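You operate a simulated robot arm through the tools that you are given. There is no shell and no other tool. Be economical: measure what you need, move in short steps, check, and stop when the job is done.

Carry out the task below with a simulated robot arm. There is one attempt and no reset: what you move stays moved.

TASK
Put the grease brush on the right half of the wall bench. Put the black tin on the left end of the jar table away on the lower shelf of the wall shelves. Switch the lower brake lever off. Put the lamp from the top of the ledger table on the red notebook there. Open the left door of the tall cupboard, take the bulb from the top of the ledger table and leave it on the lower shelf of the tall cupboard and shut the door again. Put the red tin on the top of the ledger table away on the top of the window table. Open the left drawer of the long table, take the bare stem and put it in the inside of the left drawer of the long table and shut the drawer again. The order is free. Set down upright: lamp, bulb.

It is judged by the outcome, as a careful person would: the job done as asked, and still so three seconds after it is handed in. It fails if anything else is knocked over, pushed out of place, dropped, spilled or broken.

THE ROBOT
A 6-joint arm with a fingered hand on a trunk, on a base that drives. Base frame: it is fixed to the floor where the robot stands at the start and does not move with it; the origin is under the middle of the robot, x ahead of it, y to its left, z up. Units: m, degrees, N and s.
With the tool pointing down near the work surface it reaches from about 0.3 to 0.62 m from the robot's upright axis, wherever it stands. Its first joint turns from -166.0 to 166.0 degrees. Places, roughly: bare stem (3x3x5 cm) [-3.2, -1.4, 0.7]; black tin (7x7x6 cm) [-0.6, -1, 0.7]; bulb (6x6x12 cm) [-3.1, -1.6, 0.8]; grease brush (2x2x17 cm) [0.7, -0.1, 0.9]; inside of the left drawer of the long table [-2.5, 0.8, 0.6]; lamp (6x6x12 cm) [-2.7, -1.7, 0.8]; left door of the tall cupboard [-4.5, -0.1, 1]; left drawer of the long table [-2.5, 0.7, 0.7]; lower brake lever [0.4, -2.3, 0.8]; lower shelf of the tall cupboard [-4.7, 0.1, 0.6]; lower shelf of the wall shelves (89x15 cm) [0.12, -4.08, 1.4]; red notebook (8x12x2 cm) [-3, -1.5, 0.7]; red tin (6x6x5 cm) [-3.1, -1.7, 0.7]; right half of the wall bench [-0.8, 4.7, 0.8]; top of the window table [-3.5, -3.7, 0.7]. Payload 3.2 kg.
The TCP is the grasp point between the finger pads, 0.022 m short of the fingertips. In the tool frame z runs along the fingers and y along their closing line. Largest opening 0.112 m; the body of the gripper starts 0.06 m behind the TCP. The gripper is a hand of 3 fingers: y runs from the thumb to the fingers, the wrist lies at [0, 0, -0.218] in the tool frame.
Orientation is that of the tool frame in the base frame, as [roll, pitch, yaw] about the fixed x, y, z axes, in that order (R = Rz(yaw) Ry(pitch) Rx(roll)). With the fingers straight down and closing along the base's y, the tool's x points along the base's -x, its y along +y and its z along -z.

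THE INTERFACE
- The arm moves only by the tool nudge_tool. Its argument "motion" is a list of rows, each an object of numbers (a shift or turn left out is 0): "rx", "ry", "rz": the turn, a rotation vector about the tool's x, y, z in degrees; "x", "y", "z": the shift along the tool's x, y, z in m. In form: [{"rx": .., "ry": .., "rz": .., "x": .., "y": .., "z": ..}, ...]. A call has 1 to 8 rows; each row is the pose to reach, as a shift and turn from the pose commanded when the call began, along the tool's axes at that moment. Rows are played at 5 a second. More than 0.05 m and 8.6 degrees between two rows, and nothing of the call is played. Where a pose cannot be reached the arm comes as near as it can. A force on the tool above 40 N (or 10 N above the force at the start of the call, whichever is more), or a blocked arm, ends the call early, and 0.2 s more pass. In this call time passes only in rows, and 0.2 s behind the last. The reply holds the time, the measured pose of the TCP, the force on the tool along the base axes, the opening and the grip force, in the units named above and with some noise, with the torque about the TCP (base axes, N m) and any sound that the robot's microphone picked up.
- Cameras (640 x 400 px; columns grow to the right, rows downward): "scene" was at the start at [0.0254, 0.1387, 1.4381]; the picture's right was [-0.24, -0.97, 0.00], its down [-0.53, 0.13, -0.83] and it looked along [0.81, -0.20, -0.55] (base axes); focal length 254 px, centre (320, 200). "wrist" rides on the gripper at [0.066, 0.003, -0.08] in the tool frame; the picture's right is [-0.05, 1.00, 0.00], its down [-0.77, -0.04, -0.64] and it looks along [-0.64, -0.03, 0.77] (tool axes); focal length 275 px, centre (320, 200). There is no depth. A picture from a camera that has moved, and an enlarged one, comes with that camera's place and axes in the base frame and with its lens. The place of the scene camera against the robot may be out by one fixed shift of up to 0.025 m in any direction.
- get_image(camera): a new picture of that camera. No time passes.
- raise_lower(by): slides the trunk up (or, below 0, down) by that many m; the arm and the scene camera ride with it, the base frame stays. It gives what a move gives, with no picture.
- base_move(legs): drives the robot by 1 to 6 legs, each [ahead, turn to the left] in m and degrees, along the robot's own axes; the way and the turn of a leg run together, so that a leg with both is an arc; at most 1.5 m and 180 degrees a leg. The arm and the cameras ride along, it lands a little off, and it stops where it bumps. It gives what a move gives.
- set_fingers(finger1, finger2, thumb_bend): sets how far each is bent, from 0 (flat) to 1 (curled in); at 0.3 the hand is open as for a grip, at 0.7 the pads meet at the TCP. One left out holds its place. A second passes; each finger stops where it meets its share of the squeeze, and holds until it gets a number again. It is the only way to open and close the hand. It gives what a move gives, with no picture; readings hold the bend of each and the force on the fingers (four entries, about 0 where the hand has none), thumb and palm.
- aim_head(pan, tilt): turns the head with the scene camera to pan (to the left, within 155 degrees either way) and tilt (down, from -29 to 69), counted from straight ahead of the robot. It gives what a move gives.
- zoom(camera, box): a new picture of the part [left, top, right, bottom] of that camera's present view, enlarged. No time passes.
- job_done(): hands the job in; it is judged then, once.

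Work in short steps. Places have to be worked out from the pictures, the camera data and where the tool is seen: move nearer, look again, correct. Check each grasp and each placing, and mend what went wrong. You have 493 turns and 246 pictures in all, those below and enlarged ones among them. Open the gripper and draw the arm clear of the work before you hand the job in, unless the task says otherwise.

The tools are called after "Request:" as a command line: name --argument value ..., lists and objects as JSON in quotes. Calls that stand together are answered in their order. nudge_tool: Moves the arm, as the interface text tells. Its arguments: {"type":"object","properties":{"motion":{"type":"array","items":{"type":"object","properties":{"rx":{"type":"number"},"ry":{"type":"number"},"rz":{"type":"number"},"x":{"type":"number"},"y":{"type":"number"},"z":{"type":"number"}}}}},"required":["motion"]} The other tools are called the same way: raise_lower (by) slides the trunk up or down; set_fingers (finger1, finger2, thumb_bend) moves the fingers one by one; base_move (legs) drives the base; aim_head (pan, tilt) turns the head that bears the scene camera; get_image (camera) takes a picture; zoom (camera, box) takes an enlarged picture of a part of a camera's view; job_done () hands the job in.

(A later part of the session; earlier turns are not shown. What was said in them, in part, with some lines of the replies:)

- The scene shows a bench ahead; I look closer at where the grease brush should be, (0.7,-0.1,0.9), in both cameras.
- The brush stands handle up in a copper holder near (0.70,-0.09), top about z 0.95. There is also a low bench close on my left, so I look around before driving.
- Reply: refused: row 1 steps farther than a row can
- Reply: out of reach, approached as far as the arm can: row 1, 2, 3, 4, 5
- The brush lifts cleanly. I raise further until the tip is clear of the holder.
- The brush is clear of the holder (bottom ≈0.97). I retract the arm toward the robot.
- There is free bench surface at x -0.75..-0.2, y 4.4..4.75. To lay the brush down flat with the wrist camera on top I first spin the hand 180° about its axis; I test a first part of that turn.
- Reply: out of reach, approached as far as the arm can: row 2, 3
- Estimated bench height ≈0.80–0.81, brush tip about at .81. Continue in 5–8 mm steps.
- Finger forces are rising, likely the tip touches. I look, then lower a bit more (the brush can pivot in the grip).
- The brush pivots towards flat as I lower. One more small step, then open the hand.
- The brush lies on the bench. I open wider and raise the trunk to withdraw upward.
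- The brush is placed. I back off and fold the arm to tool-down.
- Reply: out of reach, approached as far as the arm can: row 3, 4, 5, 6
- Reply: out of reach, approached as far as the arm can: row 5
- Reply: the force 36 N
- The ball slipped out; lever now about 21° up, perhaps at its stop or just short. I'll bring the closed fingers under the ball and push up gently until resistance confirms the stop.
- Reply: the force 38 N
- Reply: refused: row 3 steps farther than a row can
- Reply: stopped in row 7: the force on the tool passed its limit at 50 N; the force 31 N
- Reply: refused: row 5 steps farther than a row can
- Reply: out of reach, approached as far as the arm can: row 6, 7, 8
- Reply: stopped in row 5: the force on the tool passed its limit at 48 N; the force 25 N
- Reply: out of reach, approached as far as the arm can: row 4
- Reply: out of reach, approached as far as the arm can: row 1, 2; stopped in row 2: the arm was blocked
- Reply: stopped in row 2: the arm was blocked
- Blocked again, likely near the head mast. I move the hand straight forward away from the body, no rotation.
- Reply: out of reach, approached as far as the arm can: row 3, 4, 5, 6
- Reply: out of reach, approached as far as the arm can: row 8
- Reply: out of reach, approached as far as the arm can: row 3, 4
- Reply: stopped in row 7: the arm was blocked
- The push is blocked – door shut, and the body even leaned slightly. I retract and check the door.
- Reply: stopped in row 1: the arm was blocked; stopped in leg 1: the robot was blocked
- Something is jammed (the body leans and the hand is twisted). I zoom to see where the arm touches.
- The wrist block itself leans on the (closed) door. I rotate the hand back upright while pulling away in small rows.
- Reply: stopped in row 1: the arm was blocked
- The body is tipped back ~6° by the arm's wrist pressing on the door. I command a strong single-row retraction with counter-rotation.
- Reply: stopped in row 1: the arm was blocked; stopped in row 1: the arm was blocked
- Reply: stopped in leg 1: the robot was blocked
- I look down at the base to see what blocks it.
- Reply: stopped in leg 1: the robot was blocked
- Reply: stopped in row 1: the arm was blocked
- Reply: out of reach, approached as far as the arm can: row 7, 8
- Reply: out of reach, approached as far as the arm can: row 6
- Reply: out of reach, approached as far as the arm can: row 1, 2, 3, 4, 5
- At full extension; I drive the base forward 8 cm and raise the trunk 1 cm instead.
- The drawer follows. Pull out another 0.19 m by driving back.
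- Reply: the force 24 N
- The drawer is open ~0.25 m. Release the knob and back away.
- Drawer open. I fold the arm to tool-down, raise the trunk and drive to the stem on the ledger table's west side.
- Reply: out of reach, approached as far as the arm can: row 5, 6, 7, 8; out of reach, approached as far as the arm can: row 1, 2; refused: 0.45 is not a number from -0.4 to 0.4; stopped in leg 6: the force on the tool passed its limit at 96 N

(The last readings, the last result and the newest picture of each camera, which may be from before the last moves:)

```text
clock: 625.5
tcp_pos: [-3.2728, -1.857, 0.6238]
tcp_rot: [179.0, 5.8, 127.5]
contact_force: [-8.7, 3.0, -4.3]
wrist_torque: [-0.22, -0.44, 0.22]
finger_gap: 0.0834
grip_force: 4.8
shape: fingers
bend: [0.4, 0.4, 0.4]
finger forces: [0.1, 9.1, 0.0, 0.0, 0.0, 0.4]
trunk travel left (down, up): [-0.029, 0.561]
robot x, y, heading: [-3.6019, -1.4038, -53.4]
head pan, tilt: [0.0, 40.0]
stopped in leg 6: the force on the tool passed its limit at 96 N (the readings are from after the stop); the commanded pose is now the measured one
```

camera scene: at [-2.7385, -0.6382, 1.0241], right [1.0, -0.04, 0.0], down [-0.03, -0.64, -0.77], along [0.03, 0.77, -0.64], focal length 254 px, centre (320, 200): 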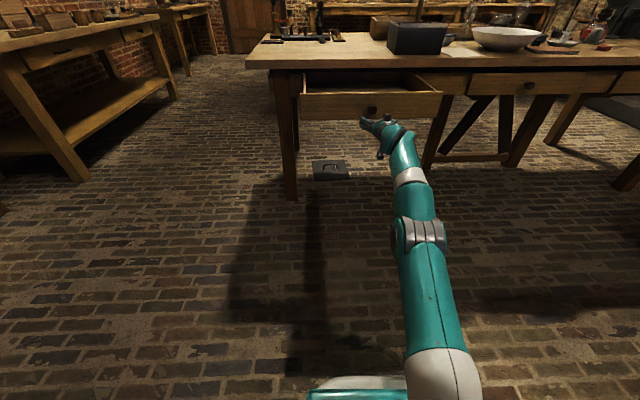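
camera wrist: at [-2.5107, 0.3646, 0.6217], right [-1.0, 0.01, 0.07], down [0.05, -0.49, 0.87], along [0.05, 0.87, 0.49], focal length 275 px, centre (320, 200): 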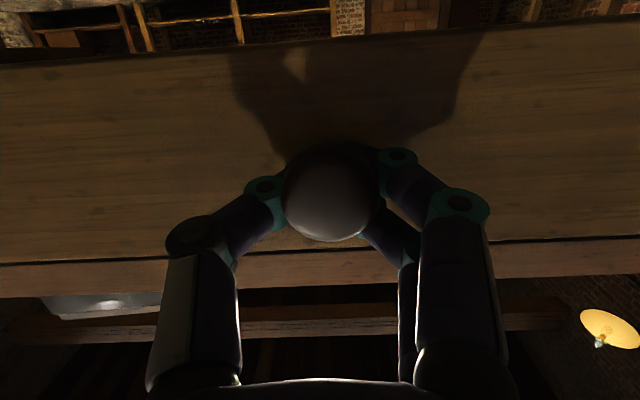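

The trunk raise was refused and the low hand bumped the table leg/edge while turning. I turn back, raise the trunk and check the table.

Request:
base_move --legs '[[0, -30]]'

Request:
raise_lower --by 0.4

Request:
aim_head --pan 90 --tilt 45

Request:
get_image --camera "scene"

```text
clock: 627.4
tcp_pos: [-3.5352, -1.9623, 0.6235]
tcp_rot: [179.1, 5.8, 97.9]
contact_force: [0.0, 0.6, -0.7]
wrist_torque: [0.02, -0.02, -0.01]
finger_gap: 0.0839
grip_force: 0.1
shape: fingers
bend: [0.4, 0.4, 0.4]
finger forces: [0.0, 0.1, 0.0, 0.0, 0.0, 0.0]
trunk travel left (down, up): [-0.029, 0.561]
robot x, y, heading: [-3.6005, -1.4053, -82.9]
head pan, tilt: [0.0, 40.0]
```

```text
clock: 631.2
tcp_pos: [-3.5349, -1.9611, 1.0242]
tcp_rot: [179.1, 5.8, 98.0]
contact_force: [0.3, 0.0, 0.5]
wrist_torque: [-0.01, 0.0, 0.02]
finger_gap: 0.0836
grip_force: 0.0
shape: fingers
bend: [0.4, 0.4, 0.4]
finger forces: [0.1, 0.0, 0.0, 0.0, 0.0, 0.0]
trunk travel left (down, up): [-0.429, 0.161]
robot x, y, heading: [-3.6052, -1.4061, -83.2]
head pan, tilt: [0.0, 40.0]
```

```text
clock: 632.9
tcp_pos: [-3.5357, -1.9619, 1.0239]
tcp_rot: [179.1, 5.8, 97.9]
contact_force: [-0.5, 0.3, 0.0]
wrist_torque: [0.02, 0.0, -0.04]
finger_gap: 0.0835
grip_force: 0.1
shape: fingers
bend: [0.4, 0.4, 0.4]
finger forces: [0.0, 0.0, 0.0, 0.0, 0.0, 0.1]
trunk travel left (down, up): [-0.429, 0.161]
robot x, y, heading: [-3.6038, -1.4068, -82.9]
head pan, tilt: [90.0, 45.0]
```

```text
55 pictures are left
camera scene: at [-3.3649, -1.3217, 1.4169], right [0.12, -0.99, 0.0], down [-0.7, -0.09, -0.71], along [0.7, 0.09, -0.71], focal length 254 px, centre (320, 200)
```

scene: 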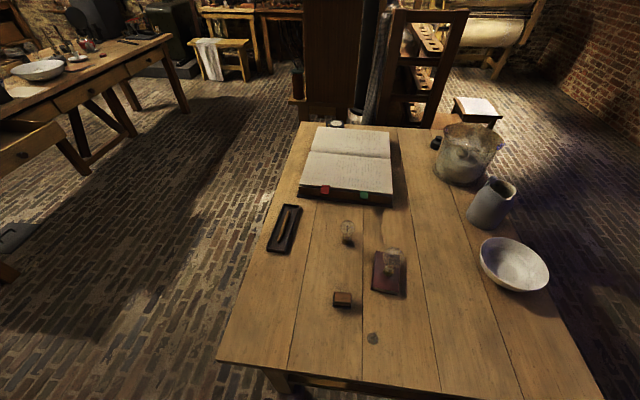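

All objects are in place; the table did not move noticeably. I retract the arm, then turn to face the table.

Request:
nudge_tool --motion '[{"ry": 1.2, "x": 0.045}, {"ry": 2.4, "x": 0.09}, {"ry": 3.6, "x": 0.135}, {"ry": 4.8, "x": 0.18}, {"ry": 5.8, "x": 0.22}]'

Request:
base_move --legs '[[0, 84]]'

Request:
set_fingers --finger1 0.4 --finger2 0.4 --thumb_bend 0.4

Request:
get_image --camera "wrist"

```text
clock: 634.0
tcp_pos: [-3.5653, -1.7438, 1.0003]
tcp_rot: [179.1, 0.0, 98.1]
contact_force: [-0.3, 0.0, -0.2]
wrist_torque: [0.01, -0.01, 0.0]
finger_gap: 0.0836
grip_force: 0.0
shape: fingers
bend: [0.4, 0.4, 0.4]
finger forces: [0.0, 0.0, 0.1, 0.0, 0.0, 0.1]
trunk travel left (down, up): [-0.429, 0.161]
robot x, y, heading: [-3.603, -1.4069, -82.9]
head pan, tilt: [90.0, 45.0]
```

```text
clock: 638.1
tcp_pos: [-3.262, -1.4025, 1.0025]
tcp_rot: [179.0, -0.1, -177.3]
contact_force: [-0.2, 0.5, -0.3]
wrist_torque: [-0.01, 0.01, 0.01]
finger_gap: 0.0835
grip_force: 0.0
shape: fingers
bend: [0.4, 0.4, 0.4]
finger forces: [0.1, 0.0, 0.1, 0.0, 0.0, 0.0]
trunk travel left (down, up): [-0.429, 0.161]
robot x, y, heading: [-3.6066, -1.4062, 1.4]
head pan, tilt: [90.0, 45.0]
```

```text
clock: 639.1
tcp_pos: [-3.2608, -1.4022, 1.0005]
tcp_rot: [179.1, 0.0, -177.4]
contact_force: [-0.1, 0.1, 0.5]
wrist_torque: [0.03, 0.0, -0.01]
finger_gap: 0.0837
grip_force: 0.0
shape: fingers
bend: [0.4, 0.4, 0.4]
finger forces: [0.0, 0.1, 0.1, 0.1, 0.1, 0.0]
trunk travel left (down, up): [-0.429, 0.161]
robot x, y, heading: [-3.602, -1.4049, 1.8]
head pan, tilt: [90.0, 45.0]
```

```text
54 pictures are left
camera wrist: at [-3.3273, -1.4043, 1.0832], right [0.0, 1.0, 0.02], down [0.77, -0.01, 0.63], along [0.64, 0.01, -0.77], focal length 275 px, centre (320, 200)
```

wrist: 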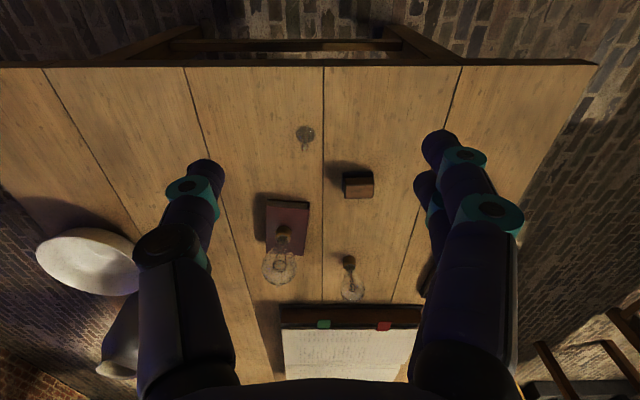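

Stem disc at (-3.152,-1.422). Move above it and look closer.

Request:
nudge_tool --motion '[{"x": -0.036, "y": -0.008, "z": 0.02}, {"x": -0.072, "y": -0.017, "z": 0.05}, {"x": -0.108, "y": -0.025, "z": 0.08}, {"x": -0.108, "y": -0.025, "z": 0.12}, {"x": -0.108, "y": -0.025, "z": 0.16}]'

Request:
get_image --camera "wrist"

```text
clock: 640.3
tcp_pos: [-3.1508, -1.42, 0.8402]
tcp_rot: [179.1, 0.0, -177.5]
contact_force: [0.4, -0.8, -0.2]
wrist_torque: [0.0, -0.01, 0.03]
finger_gap: 0.0836
grip_force: 0.2
shape: fingers
bend: [0.4, 0.4, 0.4]
finger forces: [0.0, 0.0, 0.1, 0.0, 0.0, 0.0]
trunk travel left (down, up): [-0.429, 0.161]
robot x, y, heading: [-3.6033, -1.4051, 1.6]
head pan, tilt: [90.0, 45.0]
```

```text
53 pictures are left
camera wrist: at [-3.2179, -1.4216, 0.923], right [0.0, 1.0, 0.02], down [0.77, -0.01, 0.64], along [0.64, 0.01, -0.77], focal length 275 px, centre (320, 200)
```

wrist: 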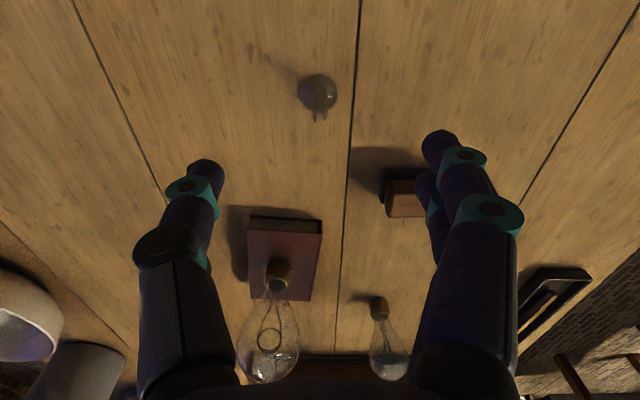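

Request:
zoom --camera "wrist" --box '[250, 40, 390, 160]'

```text
3.33 times, centred on (320, 100) of wrist
camera zoom: at [-3.2179, -1.4216, 0.923], right [0.0, 1.0, 0.02], down [0.77, -0.01, 0.64], along [0.64, 0.01, -0.77], focal length 918 px, centre (320, 533)
```

zoom: 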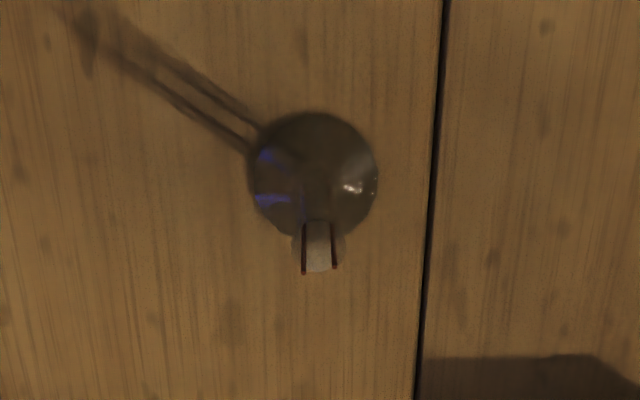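

The stem stands at (-3.153,-1.420), base disc with an ~8 mm glass pinch up to z≈0.77. Descend to z≈0.754 and close.

Request:
nudge_tool --motion '[{"x": 0.002, "z": 0.03}, {"x": 0.002, "z": 0.06}, {"x": 0.002, "z": 0.086}]'

Request:
set_fingers --finger1 0.66 --finger2 0.66 --thumb_bend 0.66

Request:
get_image --camera "wrist"

```text
clock: 641.1
tcp_pos: [-3.1557, -1.4214, 0.7555]
tcp_rot: [179.1, 0.1, -177.3]
contact_force: [0.8, 0.7, 0.1]
wrist_torque: [-0.04, 0.02, 0.01]
finger_gap: 0.0834
grip_force: 0.0
shape: fingers
bend: [0.4, 0.4, 0.4]
finger forces: [0.0, 0.1, 0.0, 0.1, 0.1, 0.1]
trunk travel left (down, up): [-0.429, 0.161]
robot x, y, heading: [-3.6038, -1.4075, 1.5]
head pan, tilt: [90.0, 45.0]
```

```text
clock: 642.1
tcp_pos: [-3.1553, -1.4206, 0.7565]
tcp_rot: [179.1, 0.1, -177.4]
contact_force: [-0.1, -0.2, 1.0]
wrist_torque: [-0.02, -0.03, 0.0]
finger_gap: 0.0122
grip_force: 0.0
shape: fingers
bend: [0.66, 0.66, 0.66]
finger forces: [0.0, 0.0, 0.0, 0.0, 0.0, 0.0]
trunk travel left (down, up): [-0.429, 0.161]
robot x, y, heading: [-3.603, -1.4043, 2.0]
head pan, tilt: [90.0, 45.0]
```

```text
51 pictures are left
camera wrist: at [-3.222, -1.422, 0.8379], right [0.0, 1.0, 0.02], down [0.77, -0.01, 0.64], along [0.64, 0.01, -0.77], focal length 275 px, centre (320, 200)
```

wrist: 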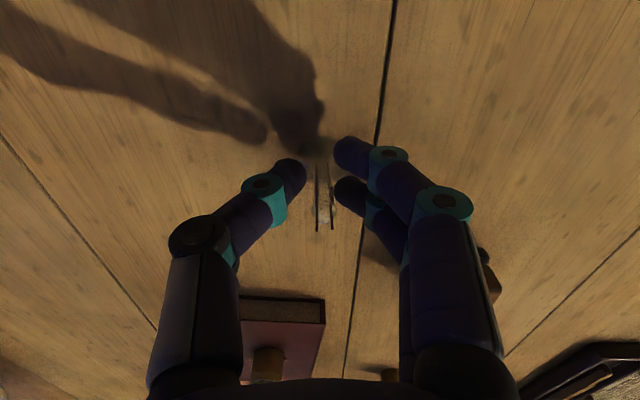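

Centred; close fully and lift a little.

Request:
set_fingers --finger1 0.76 --finger2 0.76 --thumb_bend 0.76

Request:
nudge_tool --motion '[{"z": -0.02}, {"z": -0.05}, {"z": -0.08}]'

Request:
get_image --camera "wrist"

```text
clock: 643.1
tcp_pos: [-3.1561, -1.4195, 0.7554]
tcp_rot: [179.2, -0.1, -177.4]
contact_force: [0.1, -0.8, -0.4]
wrist_torque: [0.0, -0.02, -0.01]
finger_gap: 0.0
grip_force: 7.3
shape: fingers
bend: [0.75, 0.71, 0.72]
finger forces: [0.0, 6.5, 0.1, 0.1, 7.4, 0.0]
trunk travel left (down, up): [-0.429, 0.161]
robot x, y, heading: [-3.6001, -1.4076, 1.7]
head pan, tilt: [90.0, 45.0]
```

```text
clock: 643.9
tcp_pos: [-3.1546, -1.4218, 0.834]
tcp_rot: [179.0, 0.0, -177.4]
contact_force: [1.1, -0.3, -0.4]
wrist_torque: [-0.01, 0.04, 0.04]
finger_gap: 0.0
grip_force: 6.7
shape: fingers
bend: [0.75, 0.71, 0.72]
finger forces: [0.1, 6.5, 0.0, 0.0, 7.5, 0.1]
trunk travel left (down, up): [-0.429, 0.161]
robot x, y, heading: [-3.6014, -1.4112, 1.6]
head pan, tilt: [90.0, 45.0]
```

```text
50 pictures are left
camera wrist: at [-3.2209, -1.4233, 0.9165], right [0.0, 1.0, 0.02], down [0.77, -0.01, 0.63], along [0.63, 0.01, -0.77], focal length 275 px, centre (320, 200)
```

wrist: 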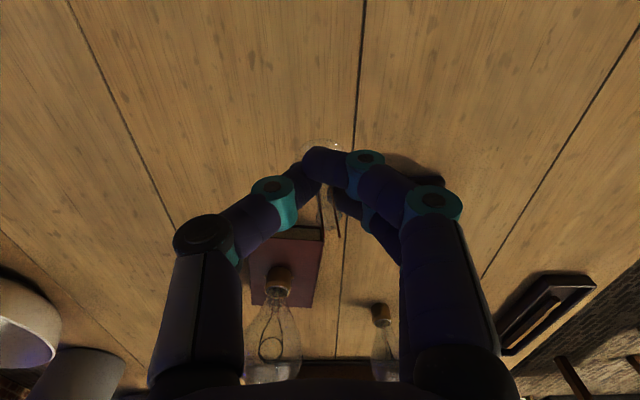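

The stem is held. Raise, retract and drive back to the open drawer.

Request:
nudge_tool --motion '[{"z": -0.045}, {"z": -0.09}, {"z": -0.135}, {"x": 0.04, "z": -0.15}, {"x": 0.08, "z": -0.16}, {"x": 0.11, "z": -0.17}]'

Request:
base_move --legs '[[0, 88.5], [1.2, 0], [0, -90], [1.05, 0], [0, 90]]'

Request:
aim_head --pan 0 --tilt 45

Request:
get_image --camera "scene"

Request:
get_image --camera "wrist"

```text
clock: 645.3
tcp_pos: [-3.2638, -1.426, 1.0046]
tcp_rot: [179.1, 0.0, -177.4]
contact_force: [0.0, 0.4, -0.5]
wrist_torque: [-0.03, -0.01, 0.02]
finger_gap: 0.0
grip_force: 7.3
shape: fingers
bend: [0.75, 0.71, 0.72]
finger forces: [0.0, 6.5, 0.0, 0.1, 7.5, 0.0]
trunk travel left (down, up): [-0.429, 0.161]
robot x, y, heading: [-3.6022, -1.4039, 1.7]
head pan, tilt: [90.0, 45.0]
```

```text
clock: 667.7
tcp_pos: [-2.5194, 0.1617, 1.0036]
tcp_rot: [179.1, 0.0, -87.4]
contact_force: [0.4, -0.2, 0.7]
wrist_torque: [0.01, 0.0, 0.01]
finger_gap: 0.0002
grip_force: 6.8
shape: fingers
bend: [0.75, 0.71, 0.72]
finger forces: [0.0, 6.0, 0.0, 0.0, 7.1, 0.1]
trunk travel left (down, up): [-0.429, 0.161]
robot x, y, heading: [-2.5374, -0.1765, 91.5]
head pan, tilt: [90.0, 45.0]
```

```text
clock: 669.4
tcp_pos: [-2.5202, 0.1613, 1.0034]
tcp_rot: [179.2, -0.1, -87.3]
contact_force: [-0.6, 0.3, -0.4]
wrist_torque: [-0.01, -0.01, -0.04]
finger_gap: 0.0
grip_force: 6.3
shape: fingers
bend: [0.75, 0.71, 0.72]
finger forces: [0.1, 5.9, 0.0, 0.0, 7.1, 0.0]
trunk travel left (down, up): [-0.429, 0.161]
robot x, y, heading: [-2.5382, -0.1788, 91.7]
head pan, tilt: [0.0, 45.0]
```

```text
49 pictures are left
camera scene: at [-2.7077, -0.1666, 1.4169], right [1.0, 0.03, 0.0], down [0.02, -0.71, -0.71], along [-0.02, 0.71, -0.71], focal length 254 px, centre (320, 200)
```

scene: 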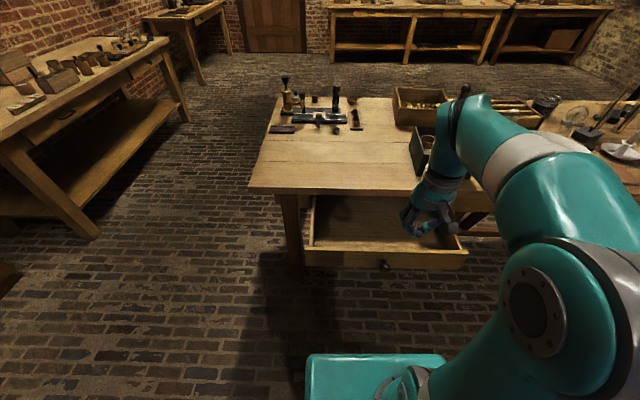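

```text
48 pictures are left
camera wrist: at [-2.5191, 0.0947, 1.0863], right [-1.0, 0.0, 0.02], down [0.01, 0.77, 0.63], along [-0.01, 0.64, -0.77], focal length 275 px, centre (320, 200)
```

wrist: 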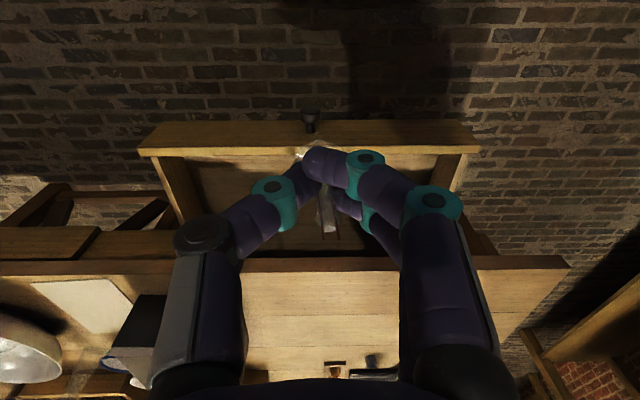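

The opening between drawer front (y≈0.314) and table edge (y≈0.505) is ~19 cm. I rotate the hand 90° (camera sideways) while moving forward above it.

Request:
base_move --legs '[[0.06, 0]]'

Request:
nudge_tool --motion '[{"rz": 8.5, "x": -0.022}, {"rz": 17, "x": -0.044}, {"rz": 25.5, "x": -0.066}, {"rz": 34, "x": -0.088}, {"rz": 42.5, "x": -0.11}, {"rz": 51, "x": -0.132}, {"rz": 59.5, "x": -0.154}, {"rz": 68, "x": -0.176}]'

Request:
nudge_tool --motion '[{"rz": 8}, {"rz": 16}, {"rz": 23}]'

Request:
get_image --camera "wrist"

```text
clock: 670.3
tcp_pos: [-2.5223, 0.2211, 1.0045]
tcp_rot: [179.2, -0.2, -87.4]
contact_force: [0.3, -0.2, 0.2]
wrist_torque: [-0.01, 0.01, 0.0]
finger_gap: 0.0001
grip_force: 6.7
shape: fingers
bend: [0.75, 0.71, 0.72]
finger forces: [0.1, 6.0, 0.0, 0.0, 7.1, 0.1]
trunk travel left (down, up): [-0.429, 0.161]
robot x, y, heading: [-2.5446, -0.1203, 91.6]
head pan, tilt: [0.0, 45.0]
```

```text
clock: 672.1
tcp_pos: [-2.5299, 0.3963, 1.0041]
tcp_rot: [179.7, -0.7, -155.6]
contact_force: [0.0, 0.0, 0.1]
wrist_torque: [0.01, 0.02, 0.0]
finger_gap: 0.0001
grip_force: 6.5
shape: fingers
bend: [0.75, 0.71, 0.72]
finger forces: [0.0, 6.0, 0.0, 0.1, 7.1, 0.1]
trunk travel left (down, up): [-0.429, 0.161]
robot x, y, heading: [-2.5435, -0.1165, 91.5]
head pan, tilt: [0.0, 45.0]
```

```text
clock: 672.9
tcp_pos: [-2.5305, 0.3978, 1.0044]
tcp_rot: [-180.0, -1.0, -178.5]
contact_force: [0.7, 0.4, -0.4]
wrist_torque: [0.01, -0.03, 0.0]
finger_gap: 0.0001
grip_force: 6.9
shape: fingers
bend: [0.75, 0.71, 0.72]
finger forces: [0.0, 6.0, 0.0, 0.0, 7.1, 0.0]
trunk travel left (down, up): [-0.429, 0.161]
robot x, y, heading: [-2.5406, -0.1153, 91.5]
head pan, tilt: [0.0, 45.0]
```

```text
47 pictures are left
camera wrist: at [-2.5948, 0.3981, 1.0874], right [0.02, 1.0, 0.0], down [0.78, -0.02, 0.62], along [0.62, -0.01, -0.78], focal length 275 px, centre (320, 200)
```

wrist: 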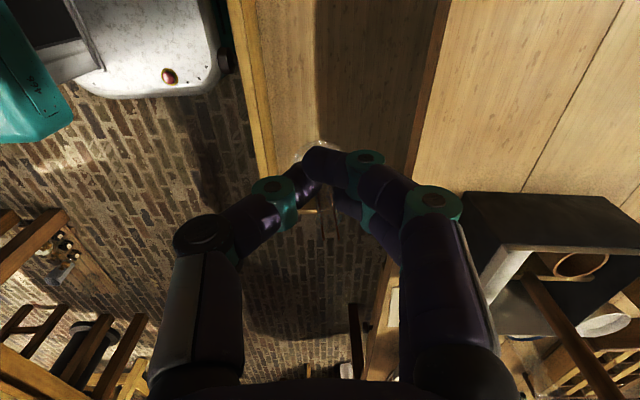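

Opening here: y 0.327–0.517. I centre at y≈0.418 and descend to z≈0.70.

Request:
nudge_tool --motion '[{"y": 0.01, "z": 0.04}, {"y": 0.02, "z": 0.08}, {"y": 0.021, "z": 0.125}, {"y": 0.021, "z": 0.17}, {"y": 0.021, "z": 0.215}, {"y": 0.021, "z": 0.26}, {"y": 0.021, "z": 0.3}]'

Request:
get_image --camera "wrist"

Request:
zoom --camera "scene" --box '[280, 140, 500, 290]'

```text
clock: 674.5
tcp_pos: [-2.5354, 0.4184, 0.7039]
tcp_rot: [-180.0, -1.0, -178.6]
contact_force: [0.8, -0.3, 0.3]
wrist_torque: [0.05, 0.01, 0.01]
finger_gap: 0.0002
grip_force: 6.9
shape: fingers
bend: [0.75, 0.72, 0.72]
finger forces: [0.0, 5.8, 0.0, 0.1, 6.9, 0.1]
trunk travel left (down, up): [-0.429, 0.161]
robot x, y, heading: [-2.5442, -0.116, 92.0]
head pan, tilt: [0.0, 45.0]
```

```text
46 pictures are left
camera wrist: at [-2.6005, 0.4188, 0.7863], right [0.02, 1.0, 0.0], down [0.78, -0.01, 0.62], along [0.62, -0.01, -0.78], focal length 275 px, centre (320, 200)
```

wrist: 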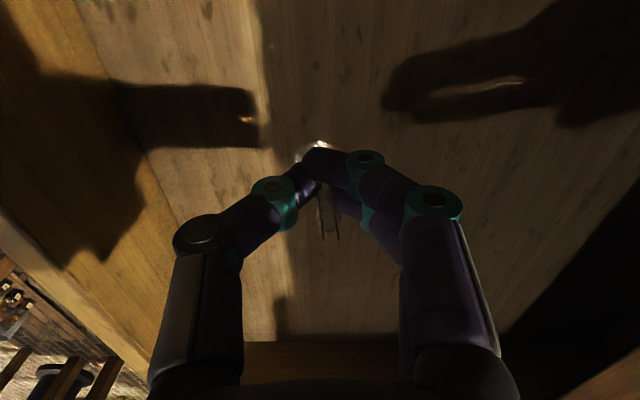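

```text
2.67 times, centred on (390, 215) of scene
camera zoom: at [-2.7092, -0.1062, 1.4169], right [1.0, 0.03, 0.0], down [0.02, -0.71, -0.71], along [-0.02, 0.71, -0.71], focal length 677 px, centre (133, 160)
```

zoom: 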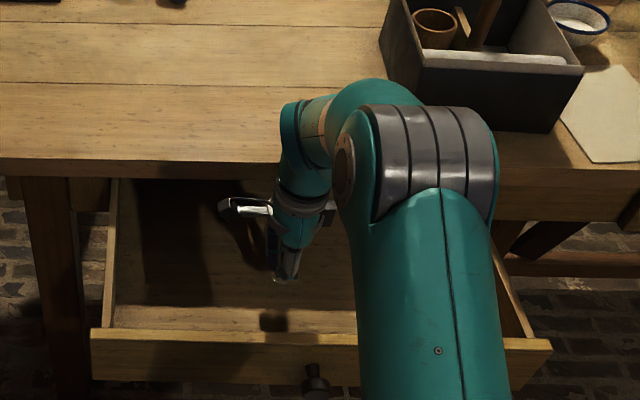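

Inside the drawer opening. Lower gradually.

Request:
nudge_tool --motion '[{"z": 0.02}, {"z": 0.035}]'

Request:
zoom --camera "wrist" --box '[230, 60, 430, 260]'

```text
clock: 675.1
tcp_pos: [-2.537, 0.4156, 0.6691]
tcp_rot: [180.0, -0.9, -178.4]
contact_force: [0.5, 0.0, 1.2]
wrist_torque: [0.02, 0.0, 0.01]
finger_gap: 0.0001
grip_force: 8.4
shape: fingers
bend: [0.75, 0.72, 0.72]
finger forces: [0.1, 7.0, 0.1, 0.0, 8.6, 0.0]
trunk travel left (down, up): [-0.429, 0.161]
robot x, y, heading: [-2.5425, -0.1135, 91.8]
head pan, tilt: [0.0, 45.0]
```

```text
2.00 times, centred on (330, 160) of wrist
camera zoom: at [-2.6021, 0.418, 0.7526], right [0.02, 1.0, 0.0], down [0.78, -0.01, 0.62], along [0.62, -0.01, -0.78], focal length 551 px, centre (300, 280)
```

zoom: 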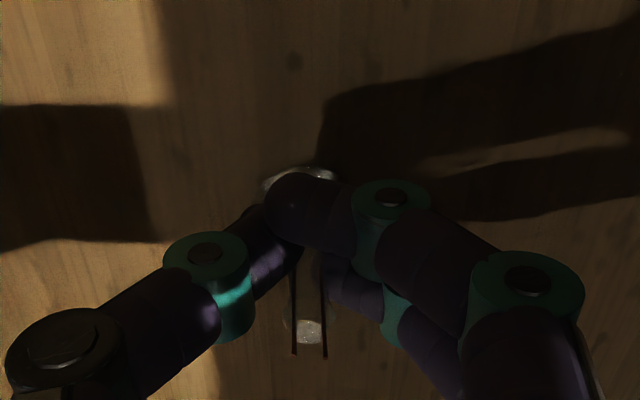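

Finger forces rise slightly; the disc may be touching. Lower a few mm more.

Request:
nudge_tool --motion '[{"z": 0.003}, {"z": 0.006}]'

```text
clock: 675.7
tcp_pos: [-2.536, 0.4168, 0.6657]
tcp_rot: [179.8, -0.9, -178.4]
contact_force: [-2.2, -0.6, 17.0]
wrist_torque: [-0.02, -0.07, -0.03]
finger_gap: 0.0
grip_force: 12.0
shape: fingers
bend: [0.75, 0.73, 0.74]
finger forces: [0.0, 9.6, 0.0, 0.1, 13.2, 0.0]
trunk travel left (down, up): [-0.429, 0.161]
robot x, y, heading: [-2.5395, -0.1144, 91.6]
head pan, tilt: [0.0, 45.0]
```

Contact 17 N: on the drawer floor. Ease up and open.

Request:
nudge_tool --motion '[{"z": -0.004}]'

Request:
set_fingers --finger1 0.52 --finger2 0.52 --thumb_bend 0.52

Request:
get_image --camera "wrist"

```text
clock: 676.1
tcp_pos: [-2.5357, 0.4168, 0.6668]
tcp_rot: [-179.9, -1.0, -178.4]
contact_force: [-1.4, 0.4, 6.3]
wrist_torque: [0.0, -0.04, 0.0]
finger_gap: 0.0001
grip_force: 7.9
shape: fingers
bend: [0.75, 0.73, 0.73]
finger forces: [0.1, 7.5, 0.0, 0.1, 9.1, 0.0]
trunk travel left (down, up): [-0.429, 0.161]
robot x, y, heading: [-2.54, -0.1167, 91.5]
head pan, tilt: [0.0, 45.0]
```

```text
clock: 677.1
tcp_pos: [-2.5371, 0.4158, 0.6675]
tcp_rot: [180.0, -1.0, -178.4]
contact_force: [0.0, 0.3, 0.5]
wrist_torque: [0.02, 0.02, -0.01]
finger_gap: 0.0488
grip_force: 0.0
shape: fingers
bend: [0.52, 0.52, 0.52]
finger forces: [0.1, 0.1, 0.1, 0.0, 0.0, 0.0]
trunk travel left (down, up): [-0.429, 0.161]
robot x, y, heading: [-2.545, -0.1178, 91.5]
head pan, tilt: [0.0, 45.0]
```

```text
43 pictures are left
camera wrist: at [-2.6013, 0.4179, 0.7503], right [0.02, 1.0, 0.0], down [0.78, -0.01, 0.62], along [0.62, -0.01, -0.78], focal length 275 px, centre (320, 200)
```

wrist: 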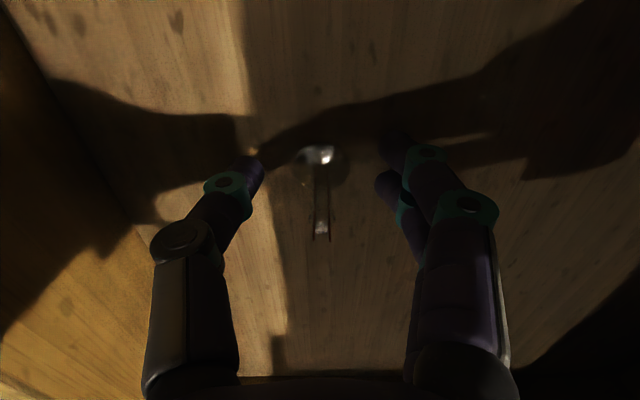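

The stem stands on the drawer floor. I rise out of the drawer.

Request:
nudge_tool --motion '[{"z": -0.04}, {"z": -0.085}, {"z": -0.13}, {"z": -0.175}, {"z": -0.22}, {"z": -0.265}, {"z": -0.31}]'

Request:
get_image --camera "wrist"

```text
clock: 678.7
tcp_pos: [-2.529, 0.4197, 0.9784]
tcp_rot: [180.0, -0.9, -178.4]
contact_force: [-0.8, 0.3, 0.2]
wrist_torque: [0.0, -0.01, 0.03]
finger_gap: 0.049
grip_force: 0.0
shape: fingers
bend: [0.52, 0.52, 0.52]
finger forces: [0.1, 0.0, 0.0, 0.0, 0.0, 0.0]
trunk travel left (down, up): [-0.429, 0.161]
robot x, y, heading: [-2.5408, -0.1217, 91.8]
head pan, tilt: [0.0, 45.0]
```

```text
42 pictures are left
camera wrist: at [-2.5946, 0.4197, 1.0618], right [0.02, 1.0, 0.0], down [0.78, -0.01, 0.62], along [0.62, -0.01, -0.78], focal length 275 px, centre (320, 200)
```

wrist: 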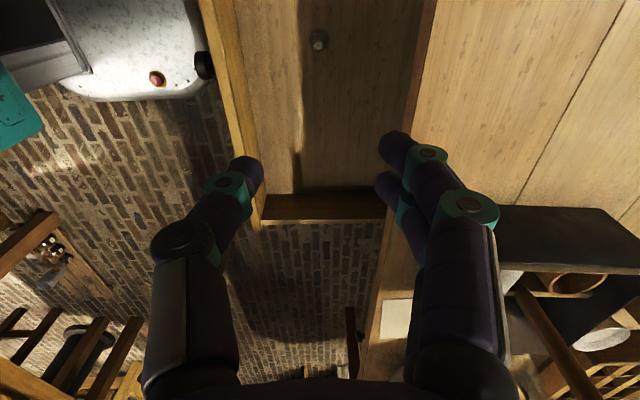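

Stem stands in the drawer. I retract, rotate the hand back, close the fist, back off and lower the trunk.

Request:
nudge_tool --motion '[{"y": -0.022, "rz": -8.5}, {"y": -0.044, "rz": -17}, {"y": -0.066, "rz": -25.5}, {"y": -0.088, "rz": -34}, {"y": -0.11, "rz": -42.5}, {"y": -0.132, "rz": -51}, {"y": -0.154, "rz": -59.5}, {"y": -0.176, "rz": -68}]'

Request:
nudge_tool --motion '[{"rz": -8}, {"rz": -16}, {"rz": -22}]'

Request:
set_fingers --finger1 0.7 --finger2 0.7 --thumb_bend 0.7

Request:
base_move --legs '[[-0.5, 0]]'

Request:
raise_lower --by -0.4

```text
clock: 680.5
tcp_pos: [-2.5262, 0.2408, 0.9787]
tcp_rot: [179.2, -0.4, -110.3]
contact_force: [0.4, 0.1, -0.7]
wrist_torque: [-0.03, 0.01, -0.04]
finger_gap: 0.0491
grip_force: 0.0
shape: fingers
bend: [0.52, 0.52, 0.52]
finger forces: [0.1, 0.0, 0.1, 0.0, 0.0, 0.0]
trunk travel left (down, up): [-0.429, 0.161]
robot x, y, heading: [-2.5442, -0.1182, 91.7]
head pan, tilt: [0.0, 45.0]
```

```text
clock: 681.3
tcp_pos: [-2.5257, 0.2424, 0.9769]
tcp_rot: [179.0, -0.1, -88.3]
contact_force: [0.2, 0.2, 0.7]
wrist_torque: [-0.01, 0.0, 0.02]
finger_gap: 0.049
grip_force: 0.0
shape: fingers
bend: [0.52, 0.52, 0.52]
finger forces: [0.0, 0.1, 0.1, 0.0, 0.1, 0.0]
trunk travel left (down, up): [-0.429, 0.161]
robot x, y, heading: [-2.5404, -0.1153, 91.6]
head pan, tilt: [0.0, 45.0]
```

```text
clock: 682.3
tcp_pos: [-2.526, 0.2425, 0.9778]
tcp_rot: [179.0, -0.1, -88.4]
contact_force: [-0.6, -0.2, 0.3]
wrist_torque: [0.0, -0.01, 0.03]
finger_gap: 0.003
grip_force: 0.0
shape: fingers
bend: [0.7, 0.7, 0.7]
finger forces: [0.1, 0.0, 0.1, 0.0, 0.0, 0.0]
trunk travel left (down, up): [-0.429, 0.161]
robot x, y, heading: [-2.5425, -0.1151, 91.7]
head pan, tilt: [0.0, 45.0]
```

```text
clock: 685.2
tcp_pos: [-2.5127, -0.2465, 0.9778]
tcp_rot: [179.1, 0.0, -88.7]
contact_force: [-0.2, 0.6, -0.4]
wrist_torque: [0.04, 0.04, 0.01]
finger_gap: 0.0027
grip_force: 0.0
shape: fingers
bend: [0.7, 0.7, 0.7]
finger forces: [0.0, 0.0, 0.0, 0.1, 0.0, 0.0]
trunk travel left (down, up): [-0.429, 0.161]
robot x, y, heading: [-2.5283, -0.6082, 91.5]
head pan, tilt: [0.0, 45.0]
```

```text
clock: 689.1
tcp_pos: [-2.5129, -0.2489, 0.5792]
tcp_rot: [179.2, 0.0, -88.7]
contact_force: [1.0, 0.3, 0.7]
wrist_torque: [0.01, 0.01, -0.01]
finger_gap: 0.0028
grip_force: 0.0
shape: fingers
bend: [0.7, 0.7, 0.7]
finger forces: [0.0, 0.0, 0.0, 0.0, 0.1, 0.0]
trunk travel left (down, up): [-0.029, 0.561]
robot x, y, heading: [-2.5277, -0.6083, 91.2]
head pan, tilt: [0.0, 45.0]
```

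Now tilt the fist toward horizontal as before.

Request:
nudge_tool --motion '[{"ry": -7.5, "x": -0.032, "z": -0.01}, {"ry": -15, "x": -0.064, "z": -0.02}, {"ry": -22.5, "x": -0.096, "z": -0.03}, {"ry": -30, "x": -0.128, "z": -0.04}, {"ry": -37.5, "x": -0.16, "z": -0.05}, {"ry": -45, "x": -0.192, "z": -0.06}, {"ry": -52.5, "x": -0.224, "z": -0.07}, {"ry": -60, "x": -0.256, "z": -0.08}]'

Request:
nudge_tool --motion '[{"ry": -3, "x": -0.016, "z": 0.024}, {"ry": -6, "x": -0.032, "z": 0.048}, {"ry": -9, "x": -0.048, "z": 0.072}, {"ry": -12, "x": -0.064, "z": 0.096}]'

Request:
get_image --camera "wrist"

Request:
get_image --camera "scene"

```text
clock: 690.9
tcp_pos: [-2.5169, 0.0103, 0.6587]
tcp_rot: [178.2, 60.1, -90.4]
contact_force: [0.8, -0.1, -0.5]
wrist_torque: [0.01, 0.01, 0.0]
finger_gap: 0.0028
grip_force: 0.0
shape: fingers
bend: [0.7, 0.7, 0.7]
finger forces: [0.1, 0.0, 0.1, 0.0, 0.1, 0.0]
trunk travel left (down, up): [-0.029, 0.561]
robot x, y, heading: [-2.529, -0.6048, 91.3]
head pan, tilt: [0.0, 45.0]
```

```text
clock: 691.9
tcp_pos: [-2.5194, 0.1218, 0.6652]
tcp_rot: [177.2, 72.0, -91.3]
contact_force: [-0.4, 0.3, 0.2]
wrist_torque: [0.0, 0.01, -0.02]
finger_gap: 0.0029
grip_force: 0.0
shape: fingers
bend: [0.7, 0.7, 0.7]
finger forces: [0.1, 0.0, 0.0, 0.0, 0.0, 0.0]
trunk travel left (down, up): [-0.029, 0.561]
robot x, y, heading: [-2.5263, -0.6017, 91.3]
head pan, tilt: [0.0, 45.0]
```

```text
41 pictures are left
camera wrist: at [-2.5205, 0.0247, 0.6291], right [-1.0, -0.01, 0.06], down [0.06, -0.37, 0.93], along [0.01, 0.93, 0.37], focal length 275 px, centre (320, 200)
```

wrist: 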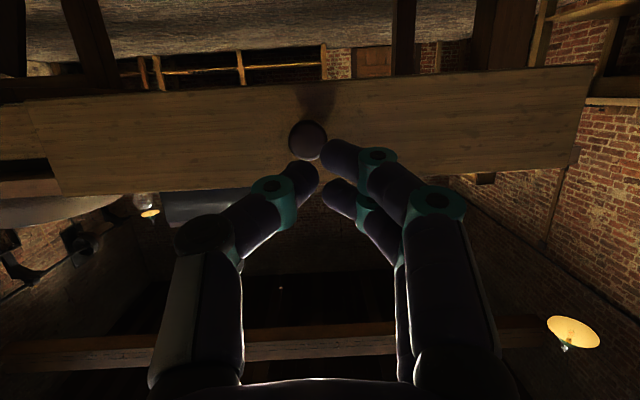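

```text
40 pictures are left
camera scene: at [-2.697, -0.5953, 1.0169], right [1.0, 0.02, 0.0], down [0.02, -0.71, -0.71], along [-0.02, 0.71, -0.71], focal length 254 px, centre (320, 200)
```

scene: 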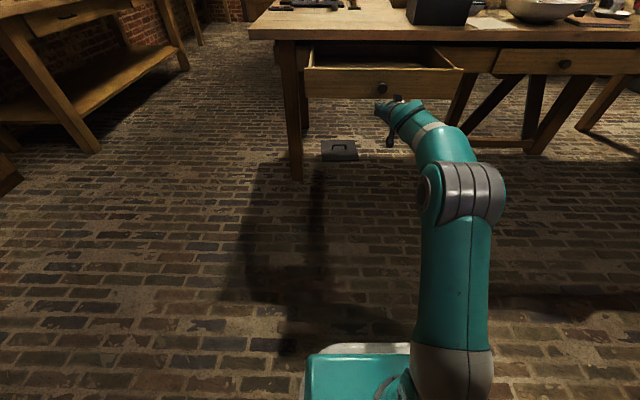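

I'll grip the knob again and push the drawer shut with it. Open the fingers, align and drive forward.

Request:
set_fingers --finger1 0.4 --finger2 0.4 --thumb_bend 0.4

Request:
raise_lower --by 0.006

Request:
base_move --legs '[[0, -1], [0.13, 0]]'

Request:
get_image --camera "wrist"

```text
clock: 692.9
tcp_pos: [-2.5187, 0.1205, 0.6645]
tcp_rot: [177.3, 71.8, -91.4]
contact_force: [0.2, 0.3, -0.7]
wrist_torque: [-0.02, -0.03, 0.01]
finger_gap: 0.0831
grip_force: 0.1
shape: fingers
bend: [0.4, 0.4, 0.4]
finger forces: [0.0, 0.0, 0.0, 0.0, 0.1, 0.0]
trunk travel left (down, up): [-0.029, 0.561]
robot x, y, heading: [-2.5286, -0.6065, 91.5]
head pan, tilt: [0.0, 45.0]
```

```text
clock: 693.4
tcp_pos: [-2.5194, 0.1222, 0.6723]
tcp_rot: [177.2, 71.9, -91.5]
contact_force: [-0.6, 0.0, 0.0]
wrist_torque: [0.04, -0.01, 0.01]
finger_gap: 0.0831
grip_force: 0.0
shape: fingers
bend: [0.4, 0.4, 0.4]
finger forces: [0.0, 0.0, 0.0, 0.0, 0.1, 0.0]
trunk travel left (down, up): [-0.035, 0.555]
robot x, y, heading: [-2.5302, -0.6047, 90.9]
head pan, tilt: [0.0, 45.0]
```

```text
clock: 695.0
tcp_pos: [-2.5081, 0.2487, 0.672]
tcp_rot: [177.2, 71.9, -92.5]
contact_force: [0.3, 0.0, 0.2]
wrist_torque: [0.01, 0.0, 0.02]
finger_gap: 0.0831
grip_force: 0.0
shape: fingers
bend: [0.4, 0.4, 0.4]
finger forces: [0.0, 0.0, 0.1, 0.0, 0.0, 0.1]
trunk travel left (down, up): [-0.035, 0.555]
robot x, y, heading: [-2.531, -0.4781, 90.2]
head pan, tilt: [0.0, 45.0]
```

```text
39 pictures are left
camera wrist: at [-2.5103, 0.1514, 0.635], right [-1.0, 0.01, 0.06], down [0.05, -0.37, 0.93], along [0.03, 0.93, 0.36], focal length 275 px, centre (320, 200)
```

wrist: 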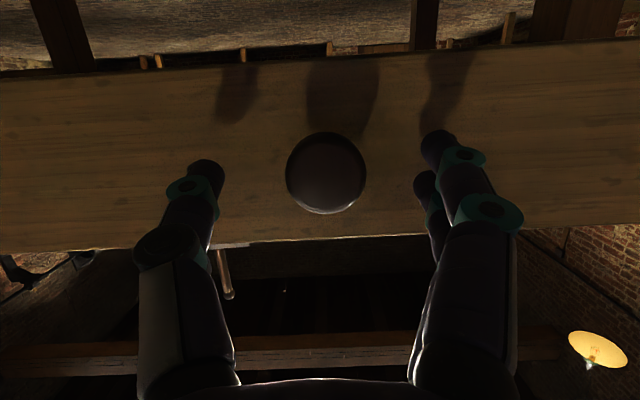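

Knob centred. Advance 1.5 cm, grip it and push the drawer shut by driving.

Request:
base_move --legs '[[0.014, 0]]'

Request:
set_fingers --finger1 0.8 --finger2 0.8 --thumb_bend 0.8

Request:
base_move --legs '[[0.12, 0]]'

Request:
get_image --camera "scene"

```text
clock: 695.8
tcp_pos: [-2.5081, 0.2623, 0.6716]
tcp_rot: [177.2, 71.9, -92.4]
contact_force: [-0.5, 1.5, -0.4]
wrist_torque: [-0.02, -0.02, 0.01]
finger_gap: 0.0833
grip_force: 0.0
shape: fingers
bend: [0.4, 0.4, 0.4]
finger forces: [0.1, 0.0, 0.0, 0.0, 0.0, 0.0]
trunk travel left (down, up): [-0.035, 0.555]
robot x, y, heading: [-2.532, -0.4673, 90.5]
head pan, tilt: [0.0, 45.0]
```

```text
clock: 696.8
tcp_pos: [-2.5079, 0.2633, 0.6691]
tcp_rot: [177.1, 72.0, -92.4]
contact_force: [-2.0, 1.7, -2.8]
wrist_torque: [0.06, 0.02, 0.16]
finger_gap: 0.0132
grip_force: 19.5
shape: fingers
bend: [0.72, 0.75, 0.69]
finger forces: [12.2, 10.2, 0.1, 0.0, 17.2, 0.0]
trunk travel left (down, up): [-0.035, 0.555]
robot x, y, heading: [-2.5306, -0.4655, 90.4]
head pan, tilt: [0.0, 45.0]
```

```text
clock: 698.0
tcp_pos: [-2.5077, 0.3838, 0.6731]
tcp_rot: [177.2, 72.0, -92.4]
contact_force: [2.2, 1.2, 5.4]
wrist_torque: [0.18, 0.06, 0.14]
finger_gap: 0.0081
grip_force: 23.1
shape: fingers
bend: [0.74, 0.76, 0.72]
finger forces: [11.0, 15.8, 0.0, 0.1, 19.5, 0.0]
trunk travel left (down, up): [-0.035, 0.555]
robot x, y, heading: [-2.5314, -0.3454, 90.3]
head pan, tilt: [0.0, 45.0]
```

```text
38 pictures are left
camera scene: at [-2.698, -0.3303, 1.0229], right [1.0, 0.01, 0.0], down [0.0, -0.71, -0.71], along [0.0, 0.71, -0.71], focal length 254 px, centre (320, 200)
```

scene: 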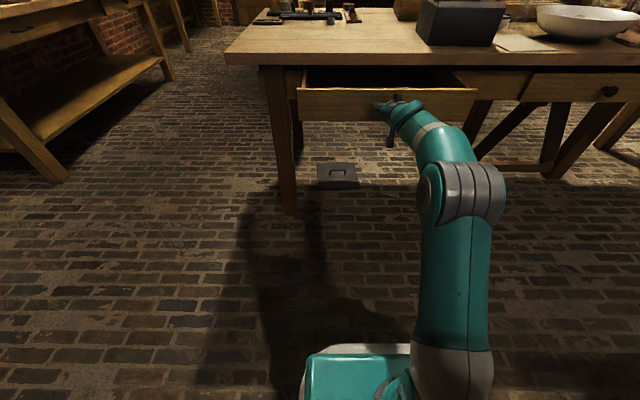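

Drawer moves in. Push the remaining 0.125 m slowly.

Request:
base_move --legs '[[0.1, 0]]'

Request:
base_move --legs '[[0.03, 0]]'

Request:
zoom --camera "scene" --box '[220, 20, 520, 200]'

```text
clock: 699.2
tcp_pos: [-2.5101, 0.4858, 0.6719]
tcp_rot: [177.1, 72.0, -92.3]
contact_force: [10.1, 0.3, 2.6]
wrist_torque: [-0.01, -0.07, 0.08]
finger_gap: 0.0082
grip_force: 22.4
shape: fingers
bend: [0.74, 0.76, 0.71]
finger forces: [9.5, 8.6, 0.0, 0.0, 26.1, 0.1]
trunk travel left (down, up): [-0.035, 0.555]
robot x, y, heading: [-2.5345, -0.2414, 90.2]
head pan, tilt: [0.0, 45.0]
```

```text
clock: 700.0
tcp_pos: [-2.5087, 0.5144, 0.6714]
tcp_rot: [177.3, 72.1, -92.2]
contact_force: [5.9, -1.0, 1.7]
wrist_torque: [0.07, 0.01, 0.13]
finger_gap: 0.0083
grip_force: 22.1
shape: fingers
bend: [0.74, 0.76, 0.71]
finger forces: [11.0, 10.3, 0.1, 0.1, 23.0, 0.1]
trunk travel left (down, up): [-0.035, 0.555]
robot x, y, heading: [-2.5316, -0.2133, 90.3]
head pan, tilt: [0.0, 45.0]
```

```text
2.13 times, centred on (370, 110) of scene
camera zoom: at [-2.6985, -0.1993, 1.0229], right [1.0, 0.01, 0.0], down [0.0, -0.71, -0.71], along [-0.01, 0.71, -0.71], focal length 542 px, centre (213, 392)
```

zoom: 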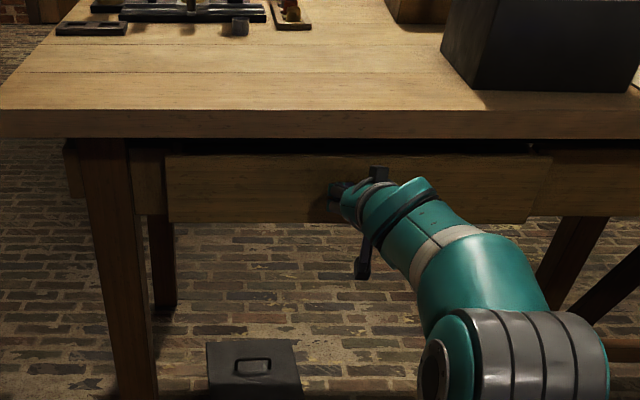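

Nearly flush (TCP 0.5144 vs 0.5153 when closed). A last gentle push of 6 mm, then release and back off.

Request:
base_move --legs '[[0.008, 0]]'

Request:
set_fingers --finger1 0.4 --finger2 0.4 --thumb_bend 0.4

Request:
base_move --legs '[[-0.15, 0]]'

Request:
get_image --camera "scene"

Request:
get_image --camera "wrist"

```text
clock: 700.7
tcp_pos: [-2.5106, 0.5233, 0.6717]
tcp_rot: [177.5, 72.1, -92.1]
contact_force: [2.3, 3.2, 1.9]
wrist_torque: [0.09, 0.0, 0.17]
finger_gap: 0.0081
grip_force: 21.5
shape: fingers
bend: [0.74, 0.76, 0.71]
finger forces: [11.7, 11.2, 0.0, 0.1, 20.8, 0.0]
trunk travel left (down, up): [-0.035, 0.555]
robot x, y, heading: [-2.5353, -0.204, 90.5]
head pan, tilt: [0.0, 45.0]
```

```text
clock: 701.7
tcp_pos: [-2.509, 0.5221, 0.6735]
tcp_rot: [177.4, 72.3, -92.1]
contact_force: [2.9, -23.1, -0.2]
wrist_torque: [0.16, 0.08, 0.61]
finger_gap: 0.0833
grip_force: 11.3
shape: fingers
bend: [0.4, 0.72, 0.4]
finger forces: [0.0, 22.8, 0.0, 0.0, 0.0, 0.0]
trunk travel left (down, up): [-0.035, 0.555]
robot x, y, heading: [-2.5336, -0.2066, 90.4]
head pan, tilt: [0.0, 45.0]
```

```text
clock: 703.1
tcp_pos: [-2.509, 0.3707, 0.6721]
tcp_rot: [177.5, 72.1, -92.3]
contact_force: [-0.9, 0.8, 0.6]
wrist_torque: [0.01, 0.0, -0.01]
finger_gap: 0.0833
grip_force: 0.0
shape: fingers
bend: [0.4, 0.4, 0.4]
finger forces: [0.1, 0.1, 0.0, 0.0, 0.0, 0.0]
trunk travel left (down, up): [-0.035, 0.555]
robot x, y, heading: [-2.5293, -0.3578, 90.6]
head pan, tilt: [0.0, 45.0]
```

```text
36 pictures are left
camera scene: at [-2.698, -0.3432, 1.0229], right [1.0, 0.01, 0.0], down [0.0, -0.71, -0.71], along [0.0, 0.71, -0.71], focal length 254 px, centre (320, 200)
```

scene: 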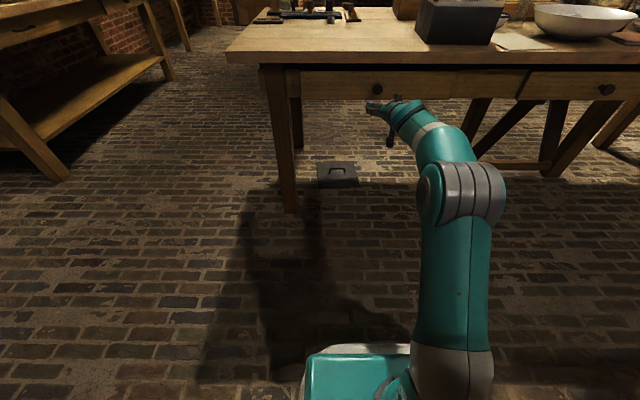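

```text
35 pictures are left
camera wrist: at [-2.5111, 0.2735, 0.6357], right [-1.0, 0.01, 0.06], down [0.05, -0.37, 0.93], along [0.03, 0.93, 0.37], focal length 275 px, centre (320, 200)
```

wrist: 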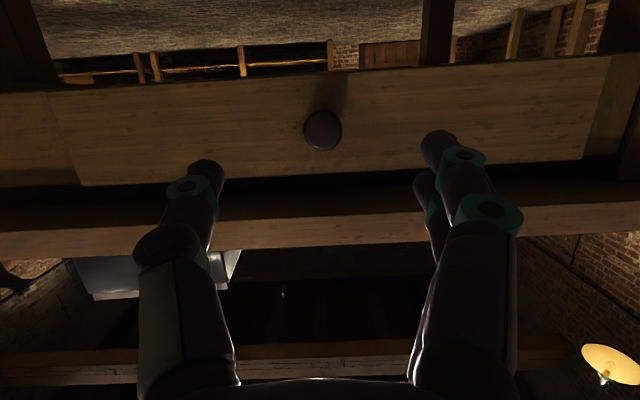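

The drawer is shut flush with its neighbour. I draw the arm clear and do a final check of the cupboard and ledger table.

Request:
base_move --legs '[[-0.2, 0]]'

Request:
raise_lower --by 0.4

Request:
aim_head --pan 85 --tilt 15

Request:
get_image --camera "scene"

Request:
aim_head --pan 140 --tilt 35

Request:
get_image --camera "scene"

```text
clock: 704.7
tcp_pos: [-2.5068, 0.1723, 0.6721]
tcp_rot: [177.3, 72.1, -92.1]
contact_force: [0.1, 0.6, -0.4]
wrist_torque: [-0.02, -0.01, -0.02]
finger_gap: 0.0829
grip_force: 0.1
shape: fingers
bend: [0.4, 0.4, 0.4]
finger forces: [0.1, 0.0, 0.0, 0.0, 0.0, 0.0]
trunk travel left (down, up): [-0.035, 0.555]
robot x, y, heading: [-2.5273, -0.5516, 90.2]
head pan, tilt: [0.0, 45.0]
```

```text
clock: 708.5
tcp_pos: [-2.5078, 0.1723, 1.0717]
tcp_rot: [177.3, 72.0, -92.1]
contact_force: [1.0, 0.9, -0.2]
wrist_torque: [0.03, -0.02, 0.0]
finger_gap: 0.0831
grip_force: 0.0
shape: fingers
bend: [0.4, 0.4, 0.4]
finger forces: [0.0, 0.0, 0.1, 0.0, 0.0, 0.0]
trunk travel left (down, up): [-0.435, 0.155]
robot x, y, heading: [-2.5317, -0.5564, 90.5]
head pan, tilt: [0.0, 45.0]
```

```text
clock: 710.1
tcp_pos: [-2.5085, 0.1719, 1.0732]
tcp_rot: [177.4, 72.1, -92.1]
contact_force: [0.4, 0.7, 0.6]
wrist_torque: [0.0, -0.03, -0.01]
finger_gap: 0.0831
grip_force: 0.1
shape: fingers
bend: [0.4, 0.4, 0.4]
finger forces: [0.0, 0.0, 0.0, 0.1, 0.0, 0.0]
trunk travel left (down, up): [-0.435, 0.155]
robot x, y, heading: [-2.5324, -0.5577, 90.3]
head pan, tilt: [85.0, 15.0]
```

```text
34 pictures are left
camera scene: at [-2.7893, -0.6156, 1.4696], right [0.08, 1.0, 0.0], down [0.26, -0.02, -0.97], along [-0.96, 0.08, -0.26], focal length 254 px, centre (320, 200)
```

scene: 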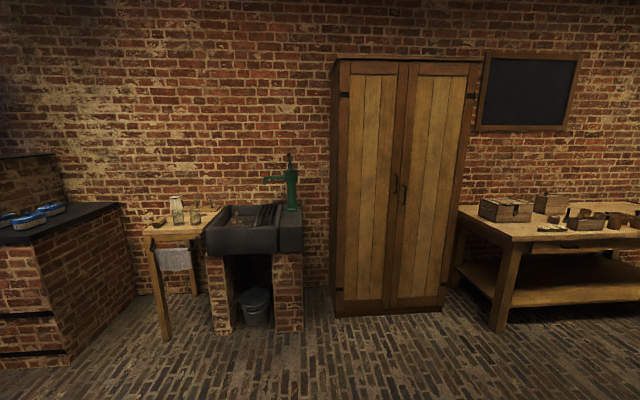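

```text
clock: 711.4
tcp_pos: [-2.5077, 0.1722, 1.0711]
tcp_rot: [177.4, 72.1, -92.1]
contact_force: [-0.1, -0.6, 0.0]
wrist_torque: [0.01, -0.01, -0.01]
finger_gap: 0.0831
grip_force: 0.1
shape: fingers
bend: [0.4, 0.4, 0.4]
finger forces: [0.0, 0.1, 0.1, 0.1, 0.0, 0.1]
trunk travel left (down, up): [-0.435, 0.155]
robot x, y, heading: [-2.5315, -0.5544, 90.4]
head pan, tilt: [140.0, 35.0]
```

```text
33 pictures are left
camera scene: at [-2.7524, -0.6909, 1.4377], right [-0.77, 0.64, 0.0], down [0.37, 0.44, -0.82], along [-0.52, -0.63, -0.57], focal length 254 px, centre (320, 200)
```

scene: 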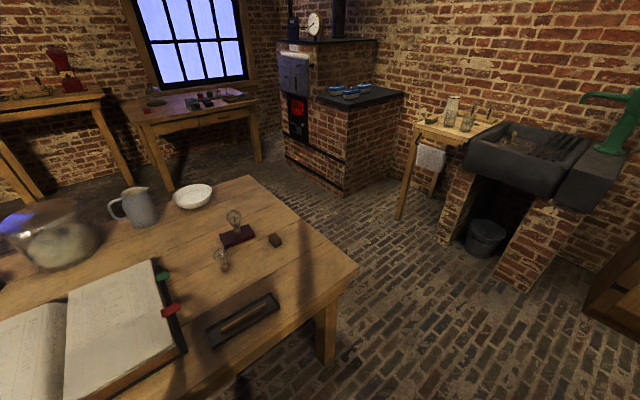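

Cupboard and drawer are shut, the lamp stands on the notebook, the hand is open and the arm is clear. I hand the job in.

Request:
job_done

```text
The job is handed in.
```

I carried out every part of the job and handed it in, but a few results are unchecked or rest on a guess:

- **Brake lever:** I moved the lower lever from down to its upper stop. Nothing on it marks which way is off, so up is my guess.
- **Bulb:** it stood upright on the cupboard's lower shelf when I withdrew. While shutting the door the arm jammed against it and the robot leaned back a few degrees. I have not looked inside since the door closed.
- **Bare stem:** it stood in the left drawer before I pushed the drawer shut, and I could not see it after that.
- **Black tin:** I put it on the shelf at height 1.4 m, matching the position you gave. There is another board below it at about 1.15 m.
- **Ledger table:** the hand hit the table during a turn, at up to 96 N. The items I could see on it afterwards looked to be in the same places, including the lamp on the red notebook.
- **Pillar handle:** one finger opened against the handle sticking out of the pillar by the jar table, at about 3 N. The handle looked unchanged.

The brush is on the right half of the wall bench, the lamp is upright on the red notebook, and the red tin is on the window table. The cupboard door and the drawer are shut.
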